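You operate a simulated robot arm through the tools that you are given. There is no shell and no other tool.

You run a simulated robot arm. Do the job below in one go: nothing can be reset, and whatever is moved stays where it is left.

TASK
Set the controls near the fitting bench. At the end: the dark blue swing plate is set to under the plunger; the blue air knob is turned to on; the black bar knob is turned to 2; the red lock knob is turned to lock; whatever was shut is shut again. Leave all else as you found it, and nothing knocked over. The dark blue swing plate goes anticlockwise seen from above, to its stop.
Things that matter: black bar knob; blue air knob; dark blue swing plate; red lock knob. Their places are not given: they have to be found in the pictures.

Only the result counts: the job must be done as asked and must still hold three seconds after the hand-in. Knocking over, shifting, dropping, spilling or breaking anything else fails it.

THE ROBOT
A 6-joint arm with a two-finger parallel gripper, fixed in place. Base frame: the origin is on the floor under the middle of its stand, x ahead of it, y to its left, z up; the work surface is at about z = 860. Lengths are in mm, angles in degrees, forces in N, time in s.
With the tool pointing down near the work surface it reaches from about 360 to 760 mm from the base axis. Its first joint turns from -66.0 to 66.0 degrees. Payload 2.45 kg.
The TCP is the grasp point between the finger pads, 24 mm short of the fingertips. In the tool frame z runs along the fingers and y along their closing line. The gripper opens to 68 mm. The fingers are 17 mm wide and 10 mm thick; the gripper's body (40 by 70 mm) begins 41 mm behind the TCP.
Orientation is that of the tool frame in the base frame, as a unit quaternion [w, x, y, z]. With the fingers straight down and closing along the base's y, the tool's x points along the base's -x, its y along +y and its z along -z.

THE INTERFACE
- The arm moves only by the tool servo_tool. Its argument "series" is a list of rows, each a list of 7 numbers: the gripper command, from -1 (shut) to 1 (fully open), values between in proportion, then the shift along the tool's x, y, z in mm, then the turn, a rotation vector about the tool's x, y, z in degrees. In form: [[gripper, x, y, z, wx, wy, wz], ...]. A call has 1 to 20 rows; each row shifts and turns the commanded pose from where the row before left it, along the tool's axes as they then stand. A row lasts 0.2 s, in which the tool goes at most 50 mm and 8.6 degrees; a call with a longer step from one row to the next is refused whole, and so is a gripper value outside its range. A pose out of reach is approached as far as the arm can. The call stops where the force on the tool passes 40 N (or 10 N more than at its start, if that is more) or the arm is blocked; 0.2 s more then pass. Each finger travels about 108 mm/s and halts on what it meets, pressing with about 22 N; the grip force reading is that of the motor and also rises with nothing between the fingers. The clock runs only during rows and for 0.2 s after the last one: add rows that do not move to give the fingers time. The reply holds the time, the measured pose of the TCP, the force on the tool along the base axes, the opening and the grip force, in the units named above and with some noise, with the torque about the TCP (base axes, N m) and any sound that the robot's microphone picked up.
- Cameras (640 x 400 px; columns grow to the right, rows downward): "scene" is fixed at [172, 425.3, 1446.1]; the picture's right is [-0.66, -0.75, 0.00], its down [-0.53, 0.47, -0.70] and it looks along [0.52, -0.46, -0.71] (base axes); focal length 302 px, centre (320, 200). "wrist" rides on the gripper at [84, 11, -75] in the tool frame; the picture's right is [-0.13, 0.99, 0.00], its down [-0.60, -0.08, -0.79] and it looks along [-0.79, -0.10, 0.61] (tool axes); focal length 251 px, centre (320, 200).
- get_image(camera): a new picture of that camera. It takes no simulated time.
- pixel_to_xyz(camera, pixels): there is no depth. For up to 12 entries [column, row, z] of the newest picture of that camera ("zoom" is the newest enlarged one), the place [x, y] in the base frame at which the ray of that pixel passes the height z, good to about 2 mm. It takes no simulated time.
- enlarge(camera, box): a new picture of the part [left, top, right, bottom] of that camera's present view, enlarged. It takes no simulated time.
- hand_in(): hands the job in; it is judged then, once.

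Open the gripper and draw the arm clear of the work before you hand the job in, unless the task says otherwise.

The tools are called after ">>>" as a command line: name --pt "numbers of a row" for each row, then --argument value for the rest, lists and objects as JSON in quotes. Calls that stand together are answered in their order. servo_tool: Moves the arm, as the interface text tells. Its arguments: {"type":"object","properties":{"series":{"type":"array","items":{"type":"array","items":{"type":"number"}}}},"required":["series"]} The other tools are called the same way: get_image (camera) takes a picture; pixel_to_xyz (camera, pixels) gives the place at which the rays of pixels pass given heights; enlarge (camera, box) takes an enlarged picture of a part of a camera's view; hand_in () hands the job in.

At the start:

```text
t: 0.0
eef_pos: [413.9, -135.2, 1164.2]
orientation: [0.0, 0.0, 1.0, -0.001]
force: [1.1, 0.7, -1.1]
wrist_torque: [-0.01, 0.04, 0.03]
width: 67.8
gripper_force: 0.0
```

scene: 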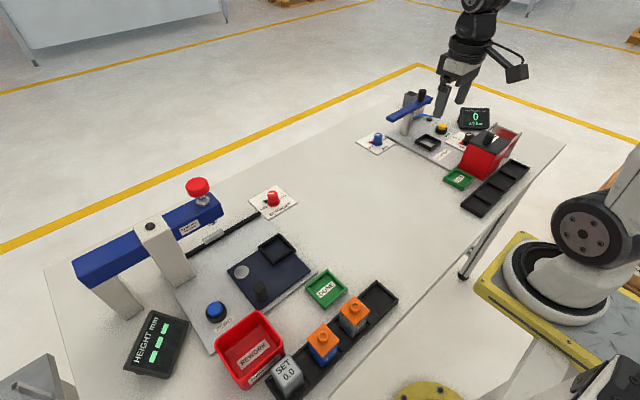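
wrist: 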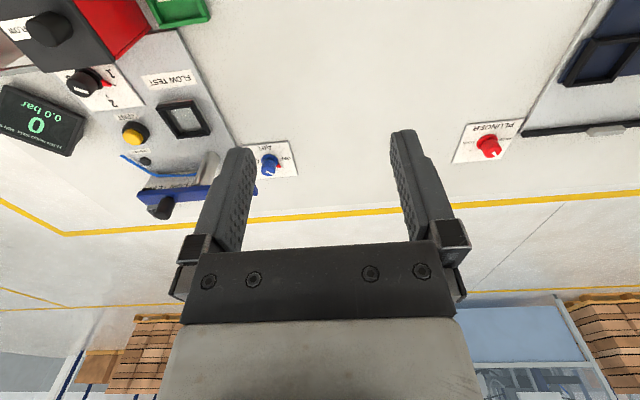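

The scene picture shows two stations: a height gauge with the dark blue swing plate (about 265,275) and a red knob (272,200), and a flow test with a blue knob (377,138) and more. I will enlarge parts of the scene view to read the labels.

>>> enlarge --camera "scene" --box '[340, 80, 540, 220]'

>>> enlarge --camera "scene" --box '[160, 160, 420, 390]'

>>> enlarge --camera "wrist" --box '[0, 0, 320, 230]'

>>> enlarge --camera "wrist" --box '[420, 0, 640, 200]'

```text
2.86 times, centred on (440, 150) of scene
```

zoom: 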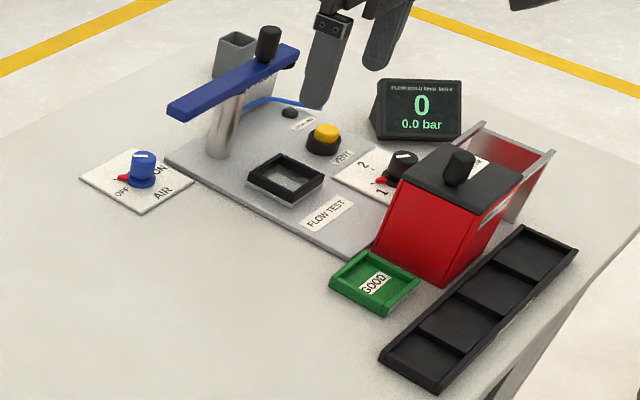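

```text
1.74 times, centred on (290, 275) of scene
```

zoom: 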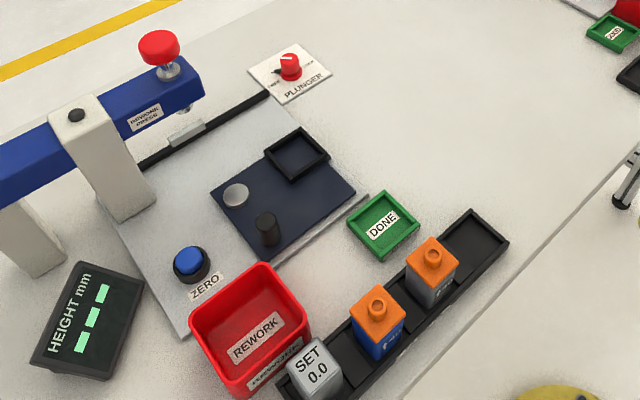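

```text
1.74 times, centred on (160, 115) of wrist
```

zoom: 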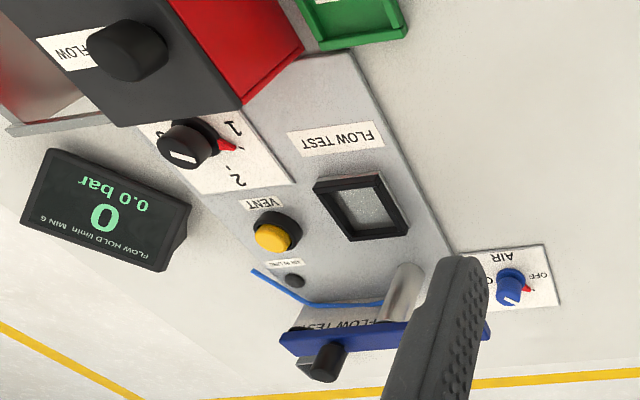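

```text
2.00 times, centred on (530, 100) of wrist
```

zoom: 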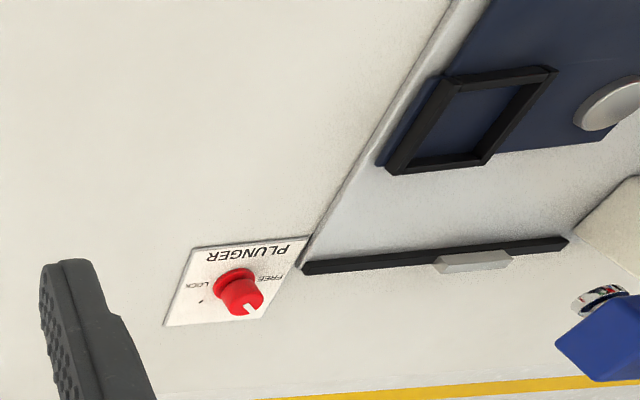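

The bar knob sits right next to a red-sided slide with a dark top (about 490,140). I zoom in tightly on both, and on the other knobs, to see their state.

>>> enlarge --camera "scene" --box '[440, 105, 540, 185]'

>>> enlarge --camera "scene" --box '[350, 115, 410, 160]'

>>> enlarge --camera "scene" --box '[235, 170, 315, 230]'

>>> enlarge --camera "wrist" --box '[0, 0, 160, 120]'

>>> enlarge --camera "scene" --box '[60, 170, 240, 310]'

```text
5.00 times, centred on (490, 145) of scene
```

zoom: 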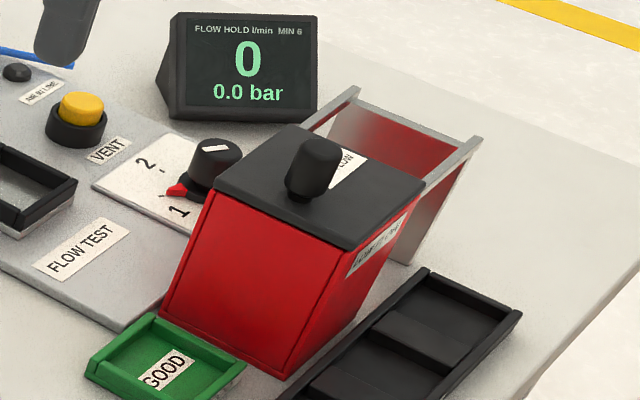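

```text
8.89 times, centred on (380, 138) of scene
```

zoom: 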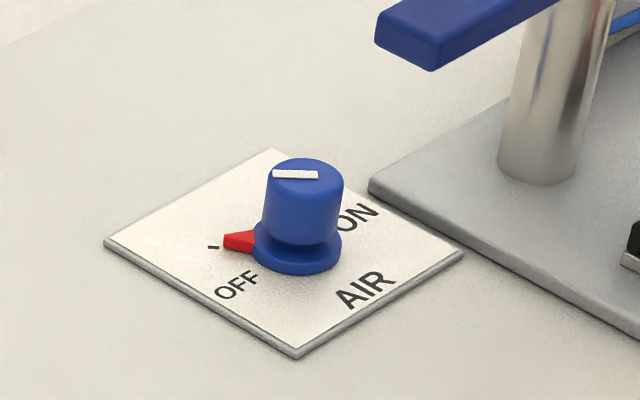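

```text
6.67 times, centred on (275, 200) of scene
```

zoom: 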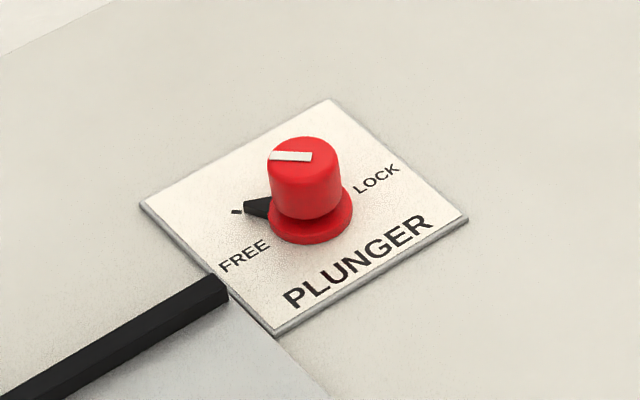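

```text
3.33 times, centred on (80, 60) of wrist
```

zoom: 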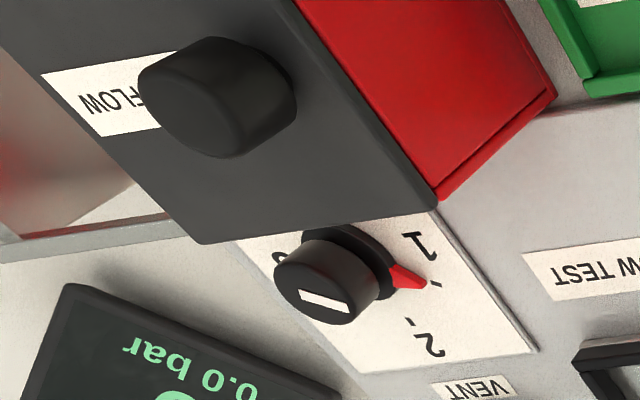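

```text
2.86 times, centred on (150, 240) of scene
```

zoom: 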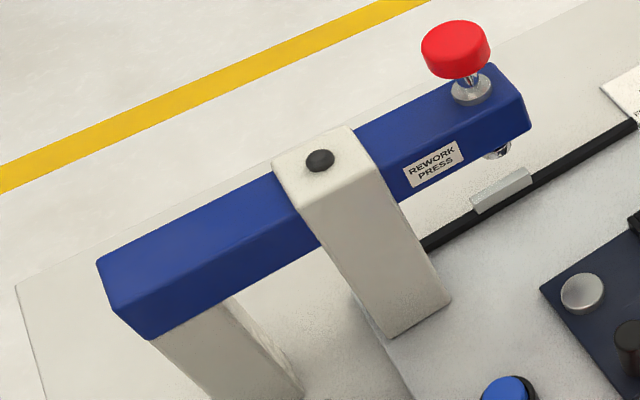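

I now know roughly where everything is in pixels; I cast the rays of the knobs, plates and the slide cover at likely heights to get base-frame positions from the scene camera.

>>> pixel_to_xyz --camera "scene" --pixels '[[377.5, 143.6, 866], [378.3, 134.9, 890], [355.7, 142.8, 863], [374.9, 132.4, 863], [396.1, 144, 863], [377.5, 155.4, 863], [273.5, 203, 866], [272.75, 192.8, 890], [248, 201, 863], [276.5, 185, 863], [297, 202.5, 863], [268.4, 219.5, 863]]'

>>> pixel_to_xyz --camera "scene" --pixels '[[467, 142, 876], [469, 134.6, 900], [486, 130, 940], [511.4, 141, 940], [496, 155, 940], [468.6, 141, 940], [486, 130, 960], [511.4, 141, 960], [496, 155, 960], [468.6, 141, 960]]'

>>> pixel_to_xyz --camera "wrist" --pixels '[[269, 160, 890], [490, 146, 890], [85, 82, 900], [47, 27, 940], [47, 27, 960], [110, 50, 940], [50, 60, 940]]'

```text
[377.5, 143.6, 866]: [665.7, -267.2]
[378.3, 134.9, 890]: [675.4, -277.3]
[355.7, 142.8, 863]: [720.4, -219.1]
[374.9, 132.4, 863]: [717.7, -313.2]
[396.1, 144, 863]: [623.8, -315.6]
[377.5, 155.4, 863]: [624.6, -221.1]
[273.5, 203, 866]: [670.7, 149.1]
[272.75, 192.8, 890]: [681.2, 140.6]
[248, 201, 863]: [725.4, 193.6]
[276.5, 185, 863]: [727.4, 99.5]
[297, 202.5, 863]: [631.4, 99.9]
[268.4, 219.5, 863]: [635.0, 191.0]
```

```text
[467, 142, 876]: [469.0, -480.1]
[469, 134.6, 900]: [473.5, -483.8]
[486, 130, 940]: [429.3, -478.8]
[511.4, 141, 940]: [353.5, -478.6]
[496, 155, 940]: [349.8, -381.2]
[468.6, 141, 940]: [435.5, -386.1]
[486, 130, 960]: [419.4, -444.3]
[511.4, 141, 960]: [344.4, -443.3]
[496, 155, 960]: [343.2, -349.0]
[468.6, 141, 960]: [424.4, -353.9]
```

```text
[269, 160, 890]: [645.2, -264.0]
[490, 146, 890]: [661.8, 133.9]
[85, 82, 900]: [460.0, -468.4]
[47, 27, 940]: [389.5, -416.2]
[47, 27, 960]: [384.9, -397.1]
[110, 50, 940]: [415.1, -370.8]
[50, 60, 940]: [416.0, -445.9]
```

My wrist pixel picks for the cover were loose; I redo them with the corners read off the zoom (cover corners at wrist (115,61.5) and (44,73), bar knob top (80,88)).

>>> pixel_to_xyz --camera "wrist" --pixels '[[115, 61.5, 940], [44, 73, 940], [115, 61.5, 960], [44, 73, 960], [77.5, 90, 900], [87, 78, 876], [268, 169, 897], [270, 160, 870], [497, 153, 897], [488, 145, 870]]'

>>> enlarge --camera "wrist" --box '[220, 120, 320, 200]'

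>>> enlarge --camera "wrist" --box '[440, 105, 540, 185]'

```text
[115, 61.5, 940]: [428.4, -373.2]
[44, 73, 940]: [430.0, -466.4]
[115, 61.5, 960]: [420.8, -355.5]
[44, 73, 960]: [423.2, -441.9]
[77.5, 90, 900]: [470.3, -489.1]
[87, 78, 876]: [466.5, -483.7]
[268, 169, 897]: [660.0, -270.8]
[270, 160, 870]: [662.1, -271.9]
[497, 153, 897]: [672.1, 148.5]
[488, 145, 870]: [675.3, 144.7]
```

```text
5.00 times, centred on (270, 160) of wrist
```

zoom: 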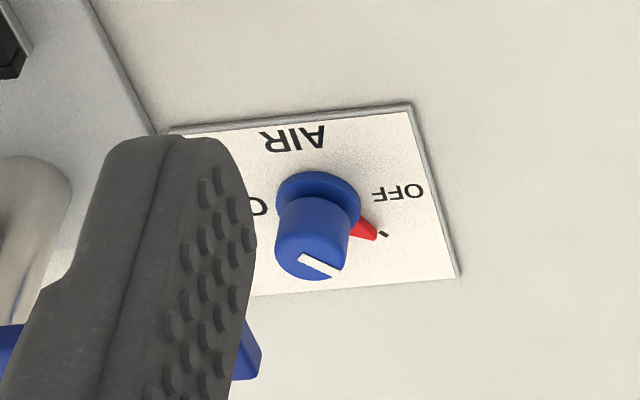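

```text
5.00 times, centred on (490, 145) of wrist
```

zoom: 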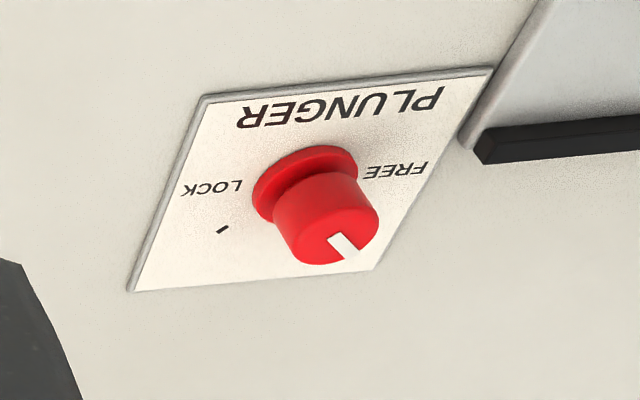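

I now triangulate the swing-plate station: pivot disc (241,272), handle post (259.5,292), nest (277,249), plate corners, and the press beam and its tip.

>>> pixel_to_xyz --camera "scene" --pixels '[[241, 272, 876], [259.5, 299, 876], [260, 284, 910], [277, 249, 876], [226.8, 270.4, 876], [311.3, 270.4, 876], [256.7, 310.6, 876], [202, 229, 920], [198, 187, 1020], [214, 209, 970], [185, 250, 863], [258, 217, 863]]'

>>> pixel_to_xyz --camera "scene" --pixels '[[497.6, 123, 940], [522.4, 133, 940], [517, 155, 862], [477, 179, 870], [459, 178, 866], [476, 118, 900], [441, 128, 890], [428, 142, 880], [400, 137, 866], [423, 95, 960], [429, 101, 940], [385, 120, 950]]'

>>> enlarge --camera "scene" --box '[210, 215, 330, 325]'

```text
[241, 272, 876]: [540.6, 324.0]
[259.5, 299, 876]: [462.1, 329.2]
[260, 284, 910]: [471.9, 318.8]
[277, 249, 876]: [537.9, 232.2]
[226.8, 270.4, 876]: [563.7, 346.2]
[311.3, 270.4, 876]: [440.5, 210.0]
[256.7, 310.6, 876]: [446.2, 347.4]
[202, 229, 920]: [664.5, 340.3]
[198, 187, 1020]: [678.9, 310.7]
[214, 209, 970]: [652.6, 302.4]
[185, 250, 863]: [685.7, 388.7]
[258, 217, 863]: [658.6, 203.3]
```

```text
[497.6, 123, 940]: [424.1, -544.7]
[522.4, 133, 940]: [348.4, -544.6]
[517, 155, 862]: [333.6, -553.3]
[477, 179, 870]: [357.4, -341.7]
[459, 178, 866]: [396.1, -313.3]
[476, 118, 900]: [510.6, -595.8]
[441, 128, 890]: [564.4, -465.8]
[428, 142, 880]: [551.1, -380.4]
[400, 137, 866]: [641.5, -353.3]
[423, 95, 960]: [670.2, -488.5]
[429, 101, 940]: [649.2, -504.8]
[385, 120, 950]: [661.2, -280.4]
```

```text
3.64 times, centred on (270, 270) of scene
```

zoom: 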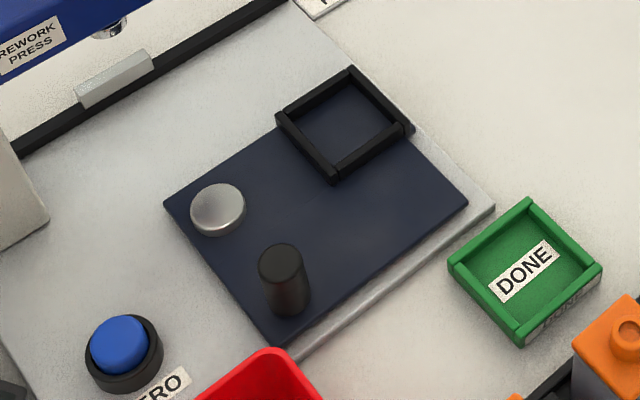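

The plate pivots at about (540,324), its handle post is near (465,325), the plunger sits near (632,322), and the knobs are near air (670,-268), plunger lock (677,146) and bar (470,-482). I move high above the front of the flow station and turn the wrist 90° so that its camera looks toward -y at the bar knob and cover.

>>> servo_tool --pt "1 -9.3 -32.3 16.7 0 0 0" --pt "1 -9.3 -32.3 16.7 0 0 0" --pt "1 -9.3 -32.3 16.7 0 0 0" --pt "1 -9.3 -32.3 16.7 0 0 0" --pt "1 -9.3 -32.3 16.7 0 0 0" --pt "1 -9.3 -32.3 16.7 0 0 0" --pt "1 0 0 0 0 0 8.2" --pt "1 0 0 0 0 0 8.2" --pt "1 0 0 0 0 0 8.2" --pt "1 0 0 0 0 0 8.2" --pt "1 0 0 0 0 0 8.2" --pt "1 0 0 0 0 0 8.2" --pt "1 0 0 0 0 0 8.2" --pt "1 0 0 0 0 0 8.2" --pt "1 0 0 0 0 0 8.2" --pt "1 0 0 0 0 0 8.2" --pt "1 0 0 0 0 0 8.0"

>>> get_image --camera "wrist"

>>> get_image --camera "scene"

```text
t: 3.6
eef_pos: [469.8, -329.7, 1064.4]
orientation: [0.0, 0.708, 0.706, 0.0]
force: [0.8, -0.2, -0.5]
wrist_torque: [0.02, -0.02, 0.0]
width: 68.0
gripper_force: 0.2
```

```text
taken
```

wrist: 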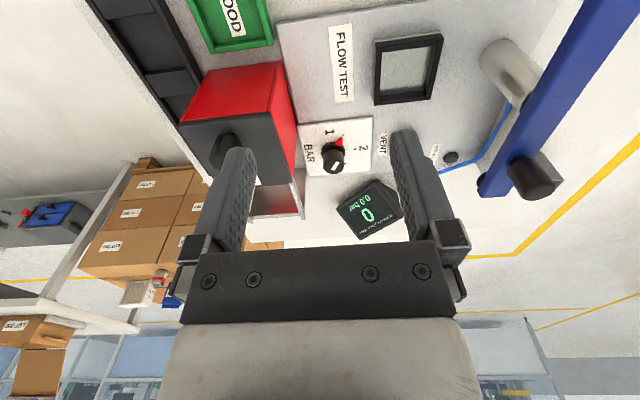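

```text
taken
```

scene: 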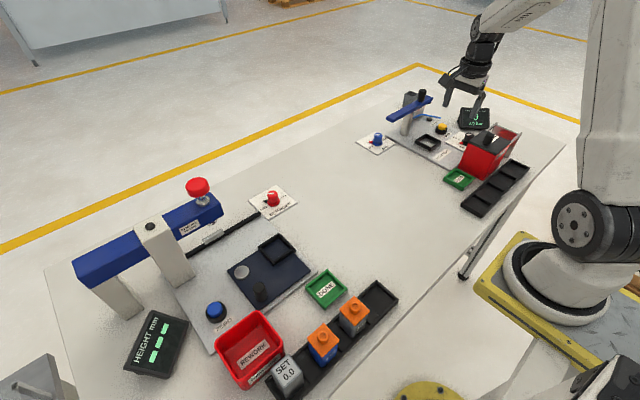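

The wrist view now shows the BAR dial at (335,150) clear of the cover; I enlarge it to read the ticks and cast rays of knob and ticks.

>>> enlarge --camera "wrist" --box '[280, 100, 400, 190]'

>>> enlarge --camera "wrist" --box '[160, 50, 340, 230]'

```text
4.44 times, centred on (340, 145) of wrist
```

zoom: 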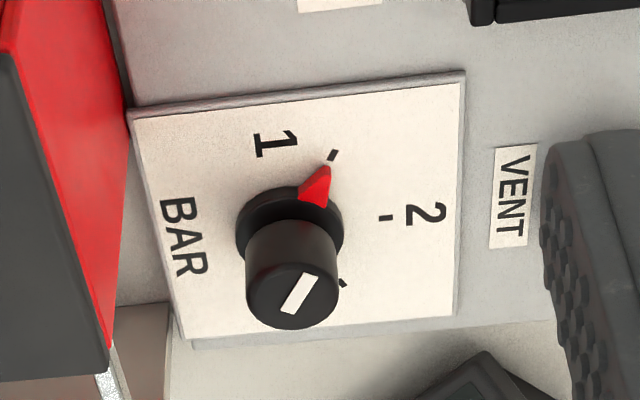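

```text
2.22 times, centred on (250, 140) of wrist
```

zoom: 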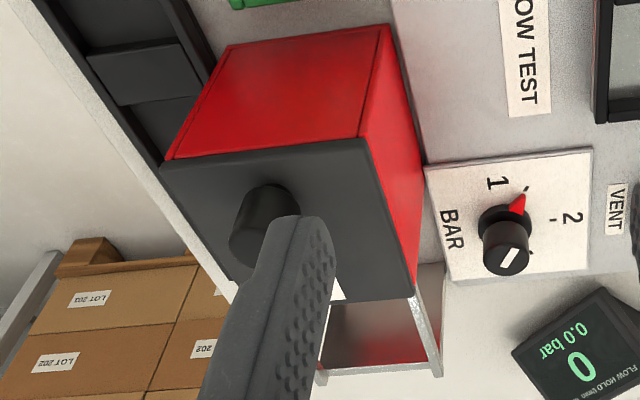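

I cast rays of the BAR dial: plate corners, ticks 1, 2, 3, knob base and top, and the cover edge.

>>> pixel_to_xyz --camera "wrist" --pixels '[[342.7, 134.9, 870], [354.9, 148.8, 870], [345, 163.7, 870], [297.2, 124.7, 870], [372.2, 117.5, 870], [370.4, 170.9, 870], [309.6, 176, 870], [333.2, 152.5, 873], [333.7, 166.4, 900], [333.7, 166.4, 905], [341.8, 137.8, 872]]'

>>> pixel_to_xyz --camera "wrist" --pixels '[[269, 113, 955], [295, 213, 955], [185, 144, 955], [232, 207, 955], [304, 210, 940], [291, 122, 870], [290, 62, 870]]'

```text
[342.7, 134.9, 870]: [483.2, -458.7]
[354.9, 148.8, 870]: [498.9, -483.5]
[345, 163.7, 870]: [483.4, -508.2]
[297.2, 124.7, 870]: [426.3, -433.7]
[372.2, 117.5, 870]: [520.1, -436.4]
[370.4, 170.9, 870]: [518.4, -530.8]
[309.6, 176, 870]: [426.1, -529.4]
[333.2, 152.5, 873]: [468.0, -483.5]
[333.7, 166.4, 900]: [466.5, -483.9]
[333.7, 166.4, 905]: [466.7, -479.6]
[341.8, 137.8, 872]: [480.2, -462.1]
```

```text
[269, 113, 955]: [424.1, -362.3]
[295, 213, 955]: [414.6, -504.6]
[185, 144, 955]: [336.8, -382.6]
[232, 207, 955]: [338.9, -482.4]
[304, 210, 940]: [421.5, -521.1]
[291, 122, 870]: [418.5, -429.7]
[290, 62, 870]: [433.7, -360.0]
```

The BAR knob is at about (472,-483), top z≈901, with ticks 1/2/3 about 62° apart (1 at ~64° left of +x, 2 straight along +x). The blue arm of the flow station seems to end close above the air knob, so I move to look at that along -y.

>>> servo_tool --pt "1 31.4 27.1 7.7 0 0 0" --pt "1 31.4 27.1 7.7 0 0 0" --pt "1 31.4 27.1 7.7 0 0 0" --pt "1 31.4 27.1 7.7 0 0 0" --pt "1 31.4 27.1 7.7 0 0 0" --pt "1 31.4 27.1 7.7 0 0 0" --pt "1 31.4 27.1 7.7 0 0 0" --pt "1 0 0 0 0 0 0"

>>> get_image --camera "wrist"

>>> get_image --camera "scene"

```text
t: 5.4
eef_pos: [660.6, -109.7, 1008.6]
orientation: [-0.001, 0.707, 0.707, 0.0]
force: [0.3, 0.6, -0.6]
wrist_torque: [0.03, 0.0, -0.01]
width: 68.1
gripper_force: 0.0
```

```text
taken
```

wrist: 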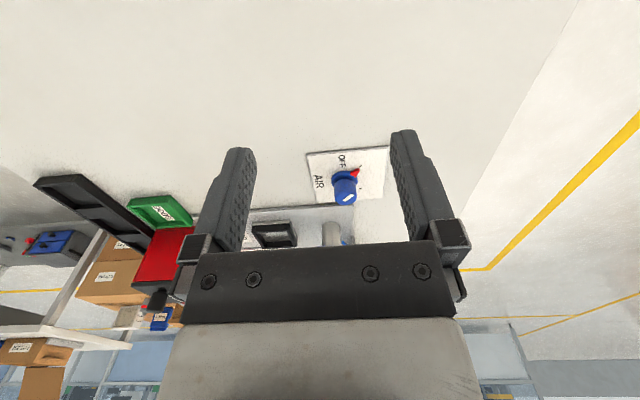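

```text
taken
```

scene: 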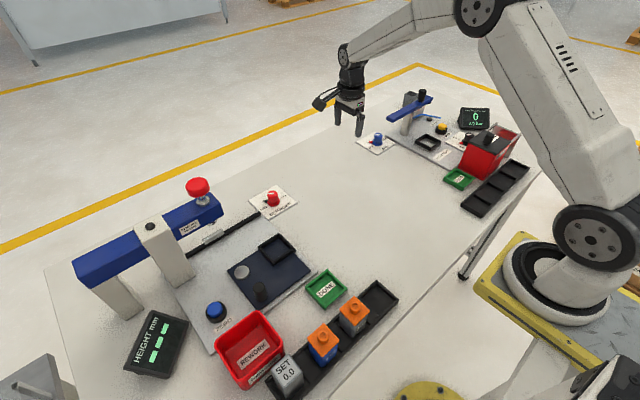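

The blue arm is hidden behind the gripper body in this view, so I raise the tool and move a bit closer to see the arm and the air knob from more above.

>>> servo_tool --pt "1 -15 0 -35 0 0 0" --pt "1 -15 0 -35 0 0 0" --pt "1 -15 0 -35 0 0 0" --pt "1 -15 0 -35 0 0 0" --pt "1 0 0 0 0 0 0"

>>> get_image --camera "wrist"

>>> enlarge --camera "wrist" --box '[240, 60, 400, 250]'

>>> enlarge --camera "scene" --box '[350, 75, 470, 165]'

```text
t: 6.6
eef_pos: [658.0, -170.9, 1150.9]
orientation: [0.0, 0.707, 0.707, 0.0]
force: [-0.2, 0.5, 0.2]
wrist_torque: [0.0, 0.01, -0.02]
width: 68.1
gripper_force: 0.1
```

```text
taken
```

wrist: 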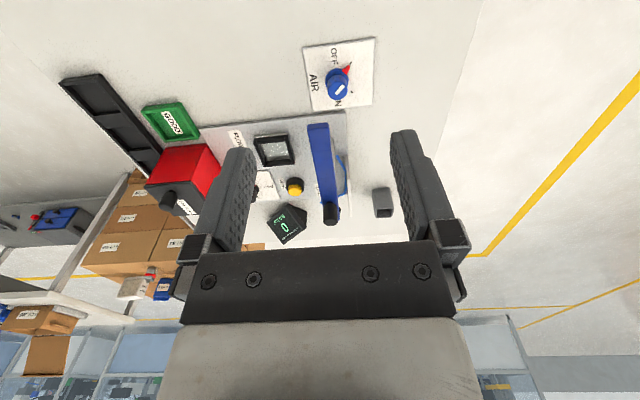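

```text
2.11 times, centred on (320, 155) of wrist
```

zoom: 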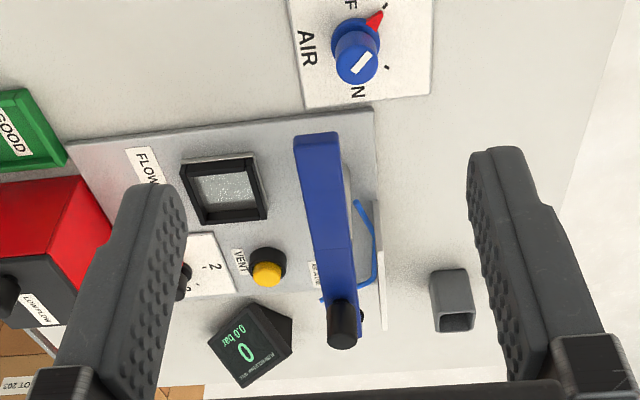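

```text
4.44 times, centred on (410, 120) of scene
```

zoom: 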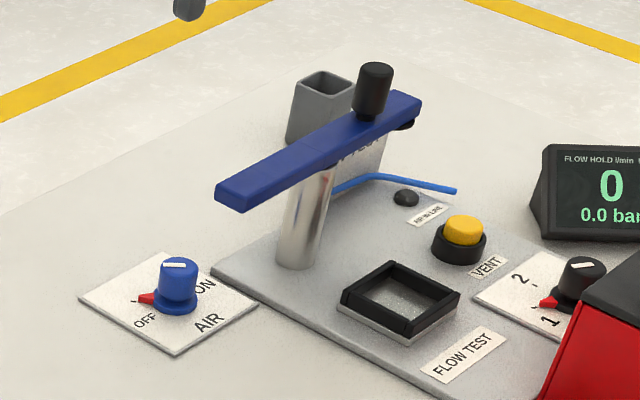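

Now I can triangulate the blue arm: its +y end top edge is at wrist (308,125)-(328,123) and at scene about (390,117); I cast both along with the air knob and its ticks.

>>> pixel_to_xyz --camera "wrist" --pixels '[[308.2, 125.1, 950], [328.1, 122.8, 950], [308.2, 125.1, 980], [328.1, 122.8, 980], [351, 63.5, 863], [351.5, 87, 863], [337.5, 73.5, 870], [337, 86, 897], [337, 84, 890], [332, 210, 990]]'

>>> pixel_to_xyz --camera "scene" --pixels '[[387, 117.5, 950], [387, 117.5, 980], [393, 119, 950], [393, 119, 980], [422, 95, 990], [404.5, 134, 868], [410, 97, 940], [377.5, 133.5, 897], [422, 103, 950], [422, 103, 970]]'

```text
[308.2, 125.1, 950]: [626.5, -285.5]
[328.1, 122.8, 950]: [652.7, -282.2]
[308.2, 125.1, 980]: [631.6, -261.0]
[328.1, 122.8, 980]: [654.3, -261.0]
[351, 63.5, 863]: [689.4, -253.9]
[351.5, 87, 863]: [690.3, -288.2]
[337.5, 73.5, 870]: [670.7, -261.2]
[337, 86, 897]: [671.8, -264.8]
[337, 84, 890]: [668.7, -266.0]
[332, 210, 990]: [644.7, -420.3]
```

```text
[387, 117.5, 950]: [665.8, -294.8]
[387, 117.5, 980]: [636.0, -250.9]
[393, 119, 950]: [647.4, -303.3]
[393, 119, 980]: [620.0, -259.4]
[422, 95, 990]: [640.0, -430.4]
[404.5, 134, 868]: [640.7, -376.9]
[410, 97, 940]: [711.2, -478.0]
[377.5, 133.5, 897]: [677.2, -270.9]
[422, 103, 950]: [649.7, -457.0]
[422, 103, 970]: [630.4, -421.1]
```

The blue arm occupies x≈630-654, y<-268, z≈955-970, right beside the air knob axis (671,-269), so a vertical gripper would hit it. I will come in tilted 20° leaning away (+y/+x) from it: first turn 15°, go to a pre-approach point and tilt, with the gripper half open.

>>> servo_tool --pt "0.45 0 0 0 0 0 7.5" --pt "0.45 0 0 0 0 0 7.5" --pt "0.45 -11.4 9.5 35 0 0 0" --pt "0.45 -11.4 9.5 35 0 0 0" --pt "0.45 -11.4 9.5 35 0 0 0" --pt "0.45 -11.4 9.5 35 0 0 0" --pt "0.45 0 0 0 0 -6.67 0" --pt "0.45 0 0 0 0 -6.67 0" --pt "0.45 0 0 0 0 -6.67 0" --pt "0.45 0 0 0 0 0 0"

>>> get_image --camera "scene"

>>> get_image --camera "wrist"

```text
t: 8.8
eef_pos: [684.3, -222.7, 1009.7]
orientation: [0.106, 0.781, 0.599, -0.139]
force: [-0.2, 0.3, 0.3]
wrist_torque: [0.02, -0.05, -0.02]
width: 49.2
gripper_force: 0.1
```

```text
taken
```

scene: 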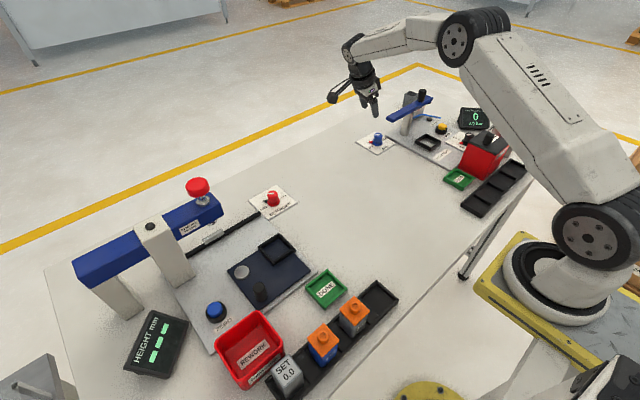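

```text
taken
```

wrist: 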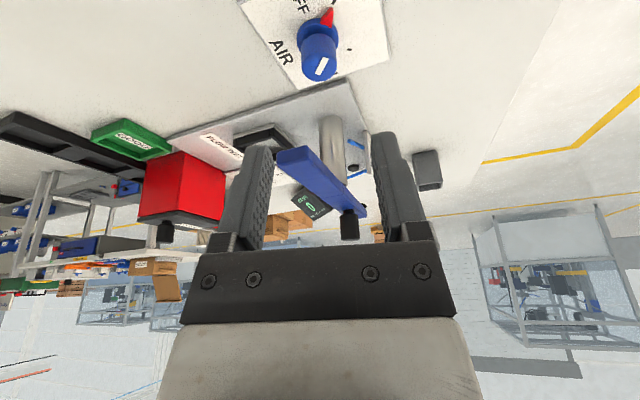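

The tool leans the right way (tool z = (-0.09,-0.33,-0.94)). The wrist now sees the air knob near (318,50); I enlarge it to fix its centre, pointer and ticks.

>>> enlarge --camera "wrist" --box '[230, 0, 400, 106]'

```text
3.76 times, centred on (315, 53) of wrist
```

zoom: 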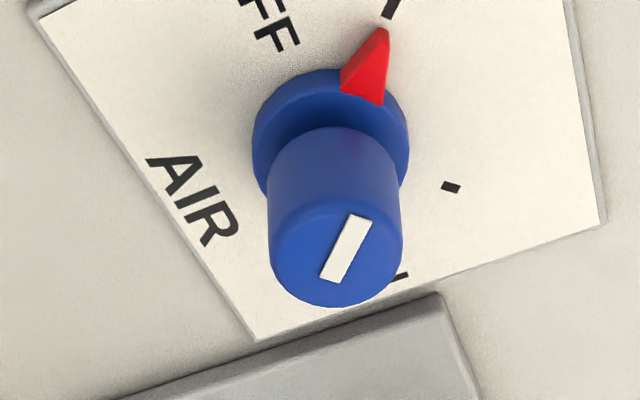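

I cast the rays of the OFF tick (392,8), ON tick (452,187), pointer tip, knob top centre (336,258) and flange centre from this zoom.

>>> pixel_to_xyz --camera "zoom" --pixels '[[392, 8, 863], [452, 187, 863], [384, 33, 866], [339, 252, 890], [339, 252, 895], [339, 252, 900], [331, 140, 870], [570, 0, 863], [600, 222, 863], [255, 340, 863], [345, 250, 895]]'

```text
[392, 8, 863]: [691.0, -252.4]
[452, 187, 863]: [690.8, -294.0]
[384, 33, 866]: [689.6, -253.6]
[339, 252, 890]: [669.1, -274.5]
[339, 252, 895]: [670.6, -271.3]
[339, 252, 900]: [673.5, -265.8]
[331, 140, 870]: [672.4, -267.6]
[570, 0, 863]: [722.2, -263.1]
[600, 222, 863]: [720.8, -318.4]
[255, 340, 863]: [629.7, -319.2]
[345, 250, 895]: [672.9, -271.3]
```

Air knob axis ≈ (671,-270.5), OFF at +45° and ON at -45° from +x, so a 90° clockwise turn. I approach along the tilted tool axis, first about two thirds of the way, and check.

>>> servo_tool --pt "0.45 -0.6 -0.1 20 0 0 0" --pt "0.45 -0.6 -0.1 20 0 0 0" --pt "0.45 -0.6 -0.1 20 0 0 0" --pt "0.45 -0.6 -0.1 20 0 0 0" --pt "0.45 0 0 0 0 0 0"

>>> get_image --camera "wrist"

>>> enlarge --camera "scene" --box '[330, 60, 450, 160]'

```text
t: 10.0
eef_pos: [677.6, -253.2, 934.1]
orientation: [0.105, 0.781, 0.6, -0.137]
force: [0.6, 0.3, 0.6]
wrist_torque: [0.01, 0.01, -0.05]
width: 49.6
gripper_force: 0.0
```

```text
taken
```

wrist: 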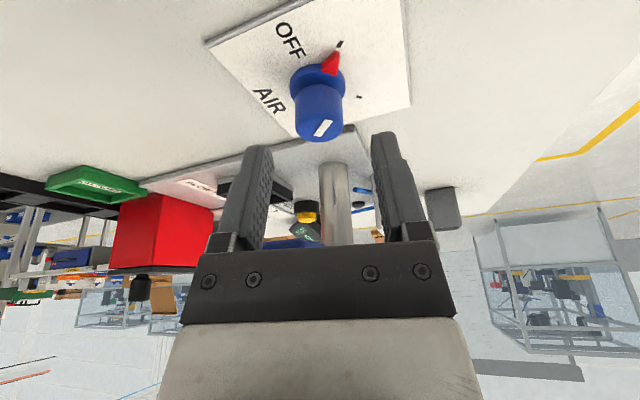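

```text
4.00 times, centred on (390, 110) of scene
```

zoom: 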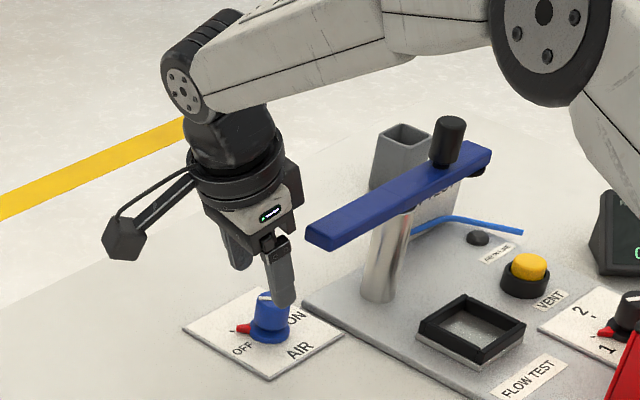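

The fingers straddle toward the knob and the body clears the blue arm in the scene zoom. I re-measure the knob from this closer view before the last 40 mm.

>>> enlarge --camera "wrist" --box '[260, 20, 400, 150]'

```text
3.08 times, centred on (330, 85) of wrist
```

zoom: 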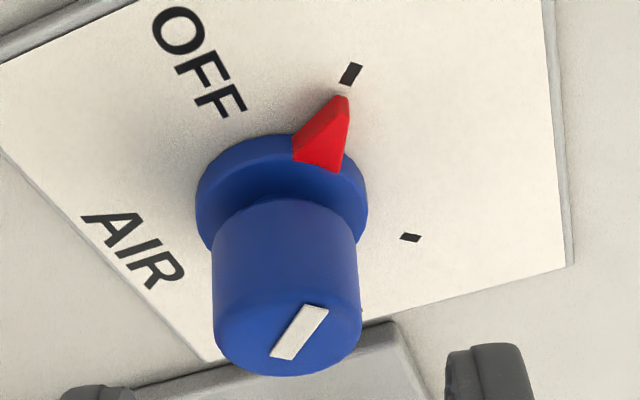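

>>> pixel_to_xyz --camera "zoom" --pixels '[[350, 73, 863], [411, 237, 863], [287, 333, 890], [287, 333, 894], [287, 333, 898], [281, 190, 870], [196, 200, 868], [367, 190, 868], [213, 320, 892], [361, 312, 892]]'

```text
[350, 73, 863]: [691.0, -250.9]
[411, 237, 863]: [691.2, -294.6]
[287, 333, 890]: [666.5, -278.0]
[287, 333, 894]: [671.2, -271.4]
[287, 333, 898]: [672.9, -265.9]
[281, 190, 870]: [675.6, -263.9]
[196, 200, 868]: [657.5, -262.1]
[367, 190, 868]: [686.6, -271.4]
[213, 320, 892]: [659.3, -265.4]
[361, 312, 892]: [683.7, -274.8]
```

Knob axis refined to about (671,-271) with 26 mm diameter. I finish the approach to z≈898 and then close on the knob.

>>> servo_tool --pt "0.45 -0.4 -0.9 19.3 0 0 0" --pt "0.45 -0.4 -0.9 19.4 0 0 0" --pt "0.45 0 0 0 0 0 0"

>>> enlarge --camera "scene" --box '[330, 60, 450, 160]'

>>> get_image --camera "wrist"

```text
t: 10.6
eef_pos: [680.4, -260.2, 917.0]
orientation: [0.115, 0.78, 0.601, -0.131]
force: [0.8, 3.6, 4.4]
wrist_torque: [-0.26, 0.12, -0.09]
width: 49.2
gripper_force: 0.1
stopped in row 2: the force on the tool passed its limit at 54 N (the readings are from after the stop); the commanded pose is now the measured one
```

```text
4.00 times, centred on (390, 110) of scene
```

zoom: 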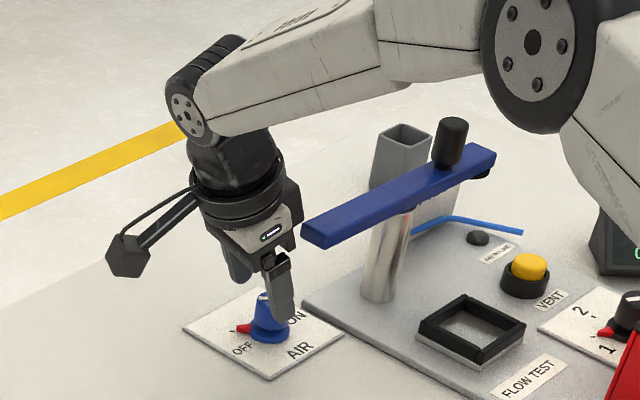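

```text
taken
```

wrist: 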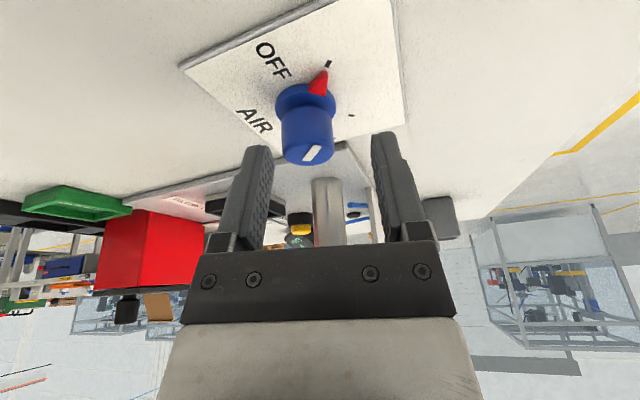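

The move stopped on contact at z=917, with the tool pushed toward +x; I suspect the body touched the blue arm's end. I zoom with the same box as before to see whether the arm shifted.

>>> enlarge --camera "scene" --box '[350, 75, 470, 165]'

>>> enlarge --camera "scene" --box '[370, 85, 430, 130]'

```text
4.44 times, centred on (410, 120) of scene
```

zoom: 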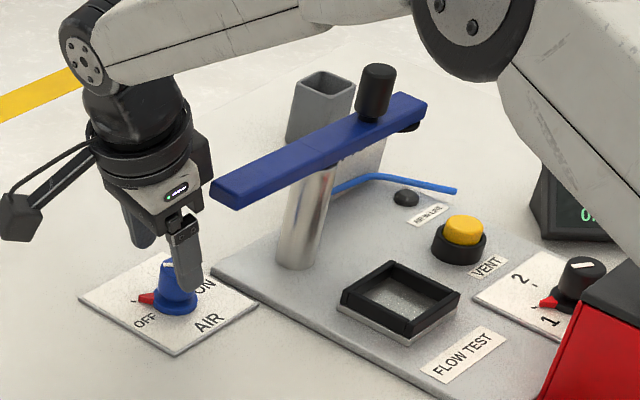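

```text
8.89 times, centred on (400, 108) of scene
```

zoom: 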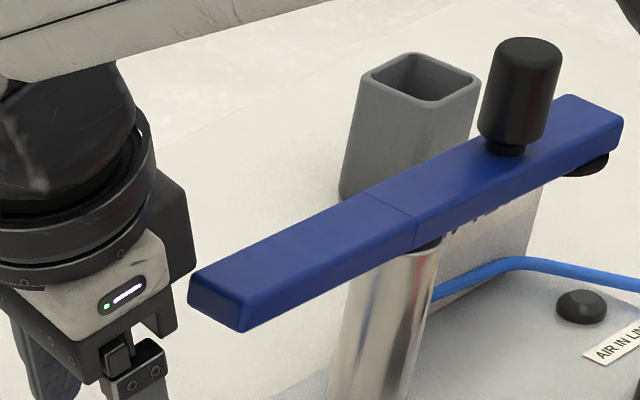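

The zoom suggests the arm turned slightly (its ends moved a pixel or so). I back off along the tool axis and compare again with the same box.

>>> servo_tool --pt "0.45 0 0 -15 0 0 0" --pt "0.45 0 0 -25 0 0 0" --pt "0.45 0 0 -40 0 0 0" --pt "0.45 0 0 -40 0 0 0" --pt "0.45 0 0 0 0 0 0"

>>> enlarge --camera "scene" --box '[350, 75, 470, 165]'

>>> enlarge --camera "scene" --box '[340, 80, 540, 220]'

>>> get_image --camera "wrist"

```text
t: 11.8
eef_pos: [687.8, -221.6, 1028.9]
orientation: [0.114, 0.781, 0.6, -0.132]
force: [-0.3, 0.3, 0.4]
wrist_torque: [-0.03, 0.04, -0.03]
width: 49.5
gripper_force: 0.1
```

```text
4.44 times, centred on (410, 120) of scene
```

zoom: 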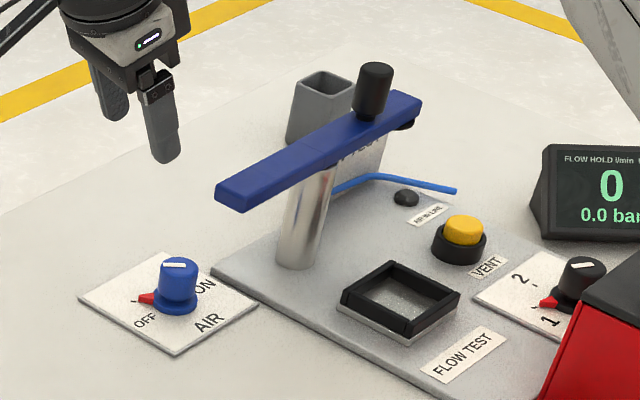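

```text
2.86 times, centred on (440, 150) of scene
```

zoom: 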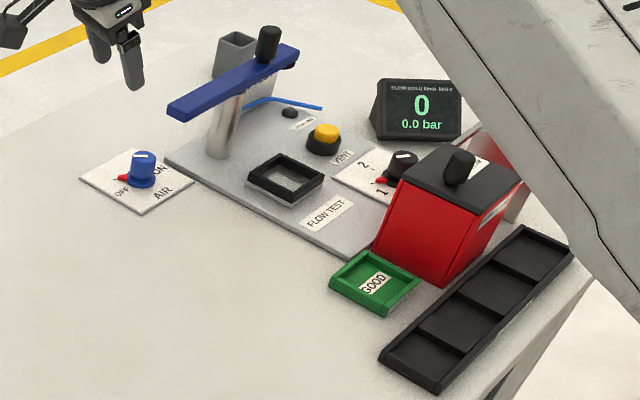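

```text
taken
```

wrist: 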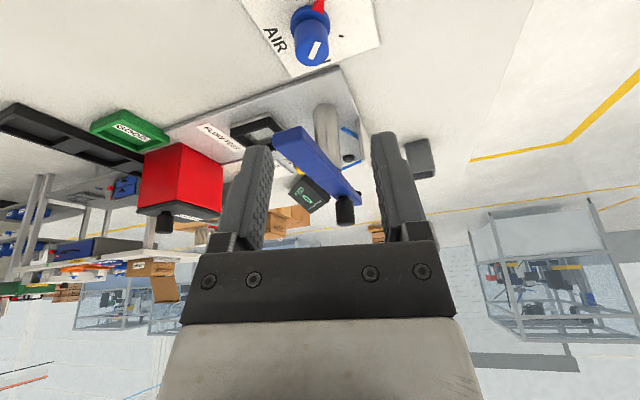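

The blue arm sprang back exactly to where it was (left end at zoom (215,190), as in the first picture), so nothing is lost. I re-triangulate its end more carefully, as it reaches nearer than I had reckoned.

>>> enlarge --camera "wrist" --box '[250, 100, 390, 240]'

>>> pixel_to_xyz --camera "wrist" --pixels '[[272, 133, 950], [272, 133, 960], [272, 133, 970], [272, 133, 980], [298, 126, 950], [298, 126, 960], [298, 126, 970], [298, 126, 980], [327, 105, 870], [320, 155, 866]]'

>>> enlarge --camera "scene" --box '[375, 95, 425, 135]'

```text
2.86 times, centred on (320, 170) of wrist
```

zoom: 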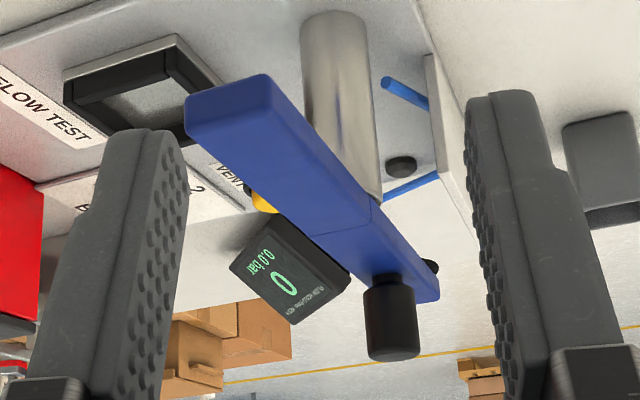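

```text
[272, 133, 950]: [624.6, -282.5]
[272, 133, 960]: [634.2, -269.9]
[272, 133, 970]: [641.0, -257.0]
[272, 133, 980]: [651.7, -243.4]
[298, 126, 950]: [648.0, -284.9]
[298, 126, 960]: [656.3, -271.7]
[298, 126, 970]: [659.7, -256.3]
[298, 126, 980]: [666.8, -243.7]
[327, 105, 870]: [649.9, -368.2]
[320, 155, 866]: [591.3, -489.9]
```

```text
10.00 times, centred on (400, 115) of scene
```

zoom: 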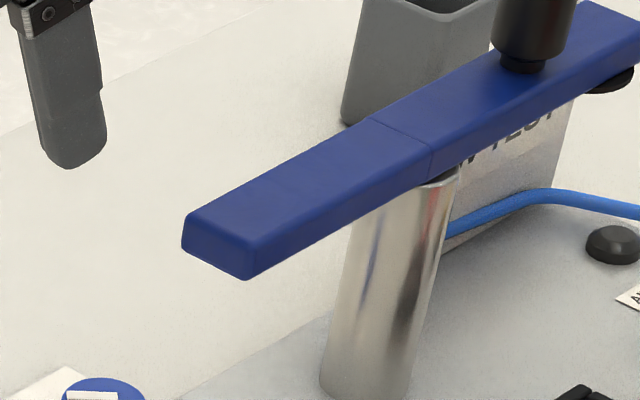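

I zoom further on the arm's end in the wrist view to separate its end face from its top face.

>>> enlarge --camera "wrist" --box '[262, 115, 322, 160]'

>>> pixel_to_xyz --camera "scene" --pixels '[[388, 116.2, 960], [388, 116.2, 970], [388, 116.2, 980], [394, 120, 960], [394, 120, 970], [394, 120, 980], [386.5, 120, 950], [386.5, 120, 960], [392.5, 122.8, 950], [392.5, 122.8, 960]]'

```text
8.89 times, centred on (292, 138) of wrist
```

zoom: 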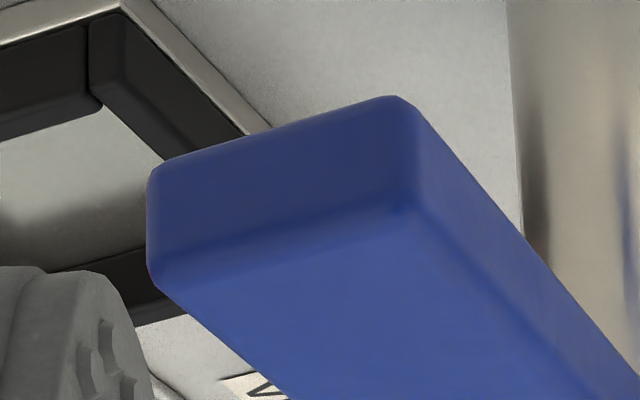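

```text
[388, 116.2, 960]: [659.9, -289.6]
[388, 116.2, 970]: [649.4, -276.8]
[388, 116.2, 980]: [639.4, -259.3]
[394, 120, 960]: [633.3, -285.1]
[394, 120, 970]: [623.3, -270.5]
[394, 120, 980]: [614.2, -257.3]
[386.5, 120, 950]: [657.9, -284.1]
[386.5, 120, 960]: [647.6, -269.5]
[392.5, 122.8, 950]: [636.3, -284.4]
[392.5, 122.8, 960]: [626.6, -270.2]
```

I had mixed bottom and top edges; I recompute with the top edge at wrist (274,145)-(302,139) and bottom edge (273,135)-(301,126.5).

>>> pixel_to_xyz --camera "wrist" --pixels '[[273.8, 145.3, 960], [273.8, 145.3, 970], [273.8, 145.3, 980], [302.1, 138.6, 960], [302.1, 138.6, 970], [302.1, 138.6, 980], [273.4, 134.6, 950], [273.4, 134.6, 960], [301, 126.5, 950], [301, 126.5, 960]]'

>>> enlarge --camera "scene" --box '[376, 105, 406, 130]'

```text
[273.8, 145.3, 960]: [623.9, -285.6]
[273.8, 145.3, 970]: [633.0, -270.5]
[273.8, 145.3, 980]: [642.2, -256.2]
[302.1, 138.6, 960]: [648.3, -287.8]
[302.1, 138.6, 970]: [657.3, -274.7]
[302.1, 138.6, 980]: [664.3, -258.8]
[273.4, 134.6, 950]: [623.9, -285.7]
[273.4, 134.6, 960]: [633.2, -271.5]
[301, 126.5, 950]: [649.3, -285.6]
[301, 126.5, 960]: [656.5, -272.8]
```

```text
16.00 times, centred on (391, 118) of scene
```

zoom: 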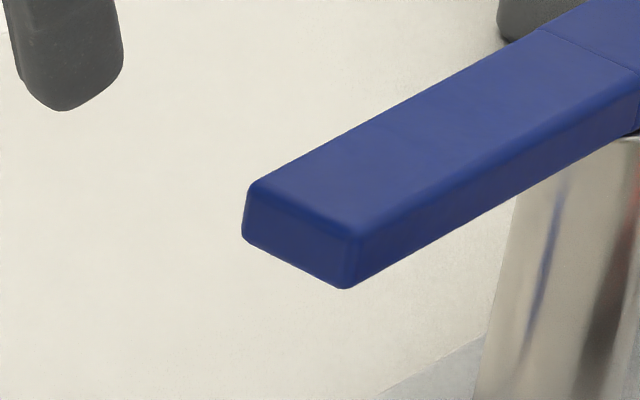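

The arm's end is really at y≈-278, x 629-652, z 953-966, so the gripper must reach further on its rear side than I assumed. I look at the gripper itself in the scene view to see what sticks out toward -y.

>>> enlarge --camera "scene" --box '[320, 40, 410, 120]'

```text
5.00 times, centred on (365, 80) of scene
```

zoom: 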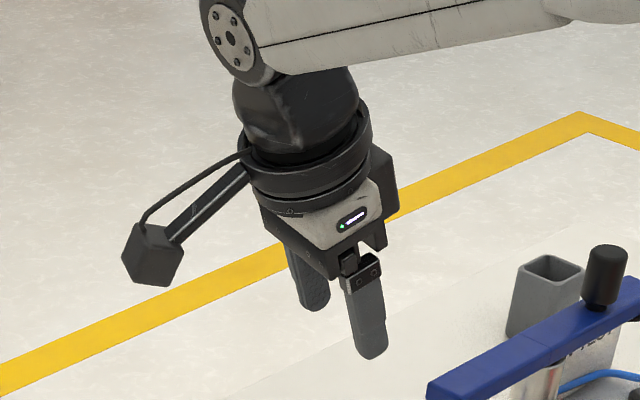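

There is a black box sticking out on the gripper's side opposite the camera, about 20 mm beyond the body; that is what touched. I will use the reversed orientation (camera side toward the arm but raised by the tilt), so first I level the tool and turn it the other way round, in free space.

>>> servo_tool --pt "0.45 0 0 -15 0 6.67 0" --pt "0.45 0 0 -15 0 6.67 0" --pt "0.45 0 0 -15 0 6.67 0" --pt "0.45 0 0 0 0 0 -8.5" --pt "0.45 0 0 0 0 0 -8.5" --pt "0.45 0 0 0 0 0 -8.5" --pt "0.45 0 0 0 0 0 -8.5" --pt "0.45 0 0 0 0 0 -8.5" --pt "0.45 0 0 0 0 0 -8.5" --pt "0.45 0 0 0 0 0 -8.5" --pt "0.45 0 0 0 0 0 -8.5" --pt "0.45 0 0 0 0 0 -8.5" --pt "0.45 0 0 0 0 0 -8.5" --pt "0.45 0 0 0 0 0 -8.5" --pt "0.45 0 0 0 0 0 -8.5" --pt "0.45 0 0 0 0 0 -8.5"

```text
t: 15.2
eef_pos: [689.4, -210.1, 1072.5]
orientation: [0.009, -0.053, 0.999, -0.004]
force: [-0.6, 0.1, -0.4]
wrist_torque: [0.0, -0.03, 0.02]
width: 49.3
gripper_force: 0.0
```

The tool is level again with its x axis at 186°. I correct the slight tilt, turn on to 280° and move to the new pre-approach point, then tilt 20° so that the body leans toward +y.

>>> servo_tool --pt "0.45 0 0 0 -0.4 1.05 0" --pt "0.45 0 0 0 0 0 -8.55" --pt "0.45 0 0 0 0 0 -8.55" --pt "0.45 0 0 0 0 0 -8.55" --pt "0.45 0 0 0 0 0 -8.55" --pt "0.45 0 0 0 0 0 -8.55" --pt "0.45 0 0 0 0 0 -8.55" --pt "0.45 0 0 0 0 0 -8.55" --pt "0.45 0 0 0 0 0 -8.55" --pt "0.45 0 0 0 0 0 -8.55" --pt "0.45 0 0 0 0 0 -8.55" --pt "0.45 0 0 0 0 0 -8.55" --pt "0.45 5.4 14.3 30.8 0 0 0" --pt "0.45 5.4 14.3 30.8 0 0 0" --pt "0.45 0 0 0 0 6.67 0" --pt "0.45 0 0 0 0 6.67 0" --pt "0.45 0 0 0 0 6.67 0" --pt "0.45 0 0 0 0 0 0"

>>> get_image --camera "wrist"

>>> enlarge --camera "scene" --box '[320, 40, 440, 160]'

```text
t: 19.0
eef_pos: [662.1, -226.6, 1009.9]
orientation: [0.114, 0.753, -0.634, 0.134]
force: [-0.1, 0.2, -0.6]
wrist_torque: [0.0, 0.02, -0.03]
width: 49.4
gripper_force: 0.0
```

```text
taken
```

wrist: 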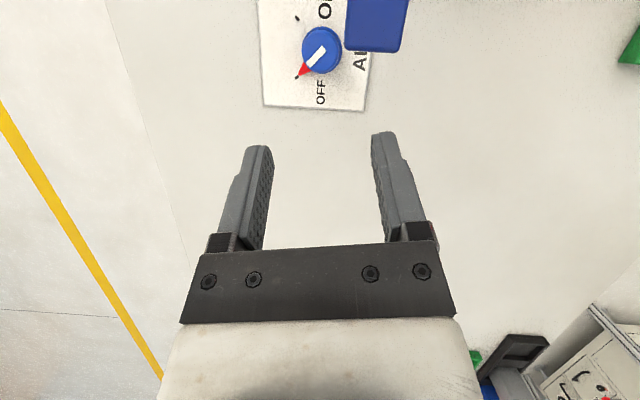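

```text
3.33 times, centred on (380, 100) of scene
```

zoom: 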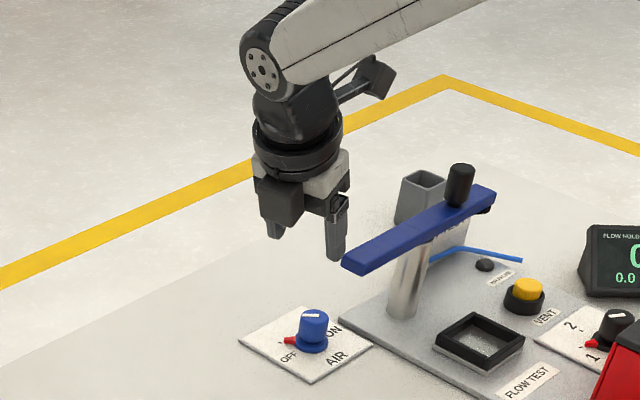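

Now the wrist camera looks down on the air knob (322,50) with both ticks visible; I enlarge it to get the axis precisely.

>>> enlarge --camera "wrist" --box '[250, 0, 410, 110]'

```text
3.64 times, centred on (330, 55) of wrist
```

zoom: 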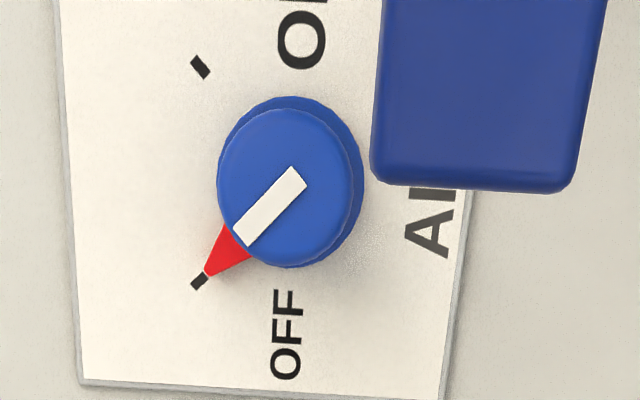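

>>> pixel_to_xyz --camera "zoom" --pixels '[[200, 67, 863], [200, 280, 863], [285, 188, 894], [290, 180, 868], [80, 383, 863], [445, 398, 863], [57, 0, 863], [372, 185, 966], [572, 192, 966], [218, 180, 894], [350, 195, 894]]'

```text
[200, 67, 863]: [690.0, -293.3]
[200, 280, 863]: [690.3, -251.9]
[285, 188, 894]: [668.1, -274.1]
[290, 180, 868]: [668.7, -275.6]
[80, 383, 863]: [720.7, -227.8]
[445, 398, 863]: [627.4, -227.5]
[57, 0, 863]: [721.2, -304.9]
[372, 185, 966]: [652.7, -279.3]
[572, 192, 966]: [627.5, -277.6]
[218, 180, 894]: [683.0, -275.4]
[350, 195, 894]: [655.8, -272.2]
```

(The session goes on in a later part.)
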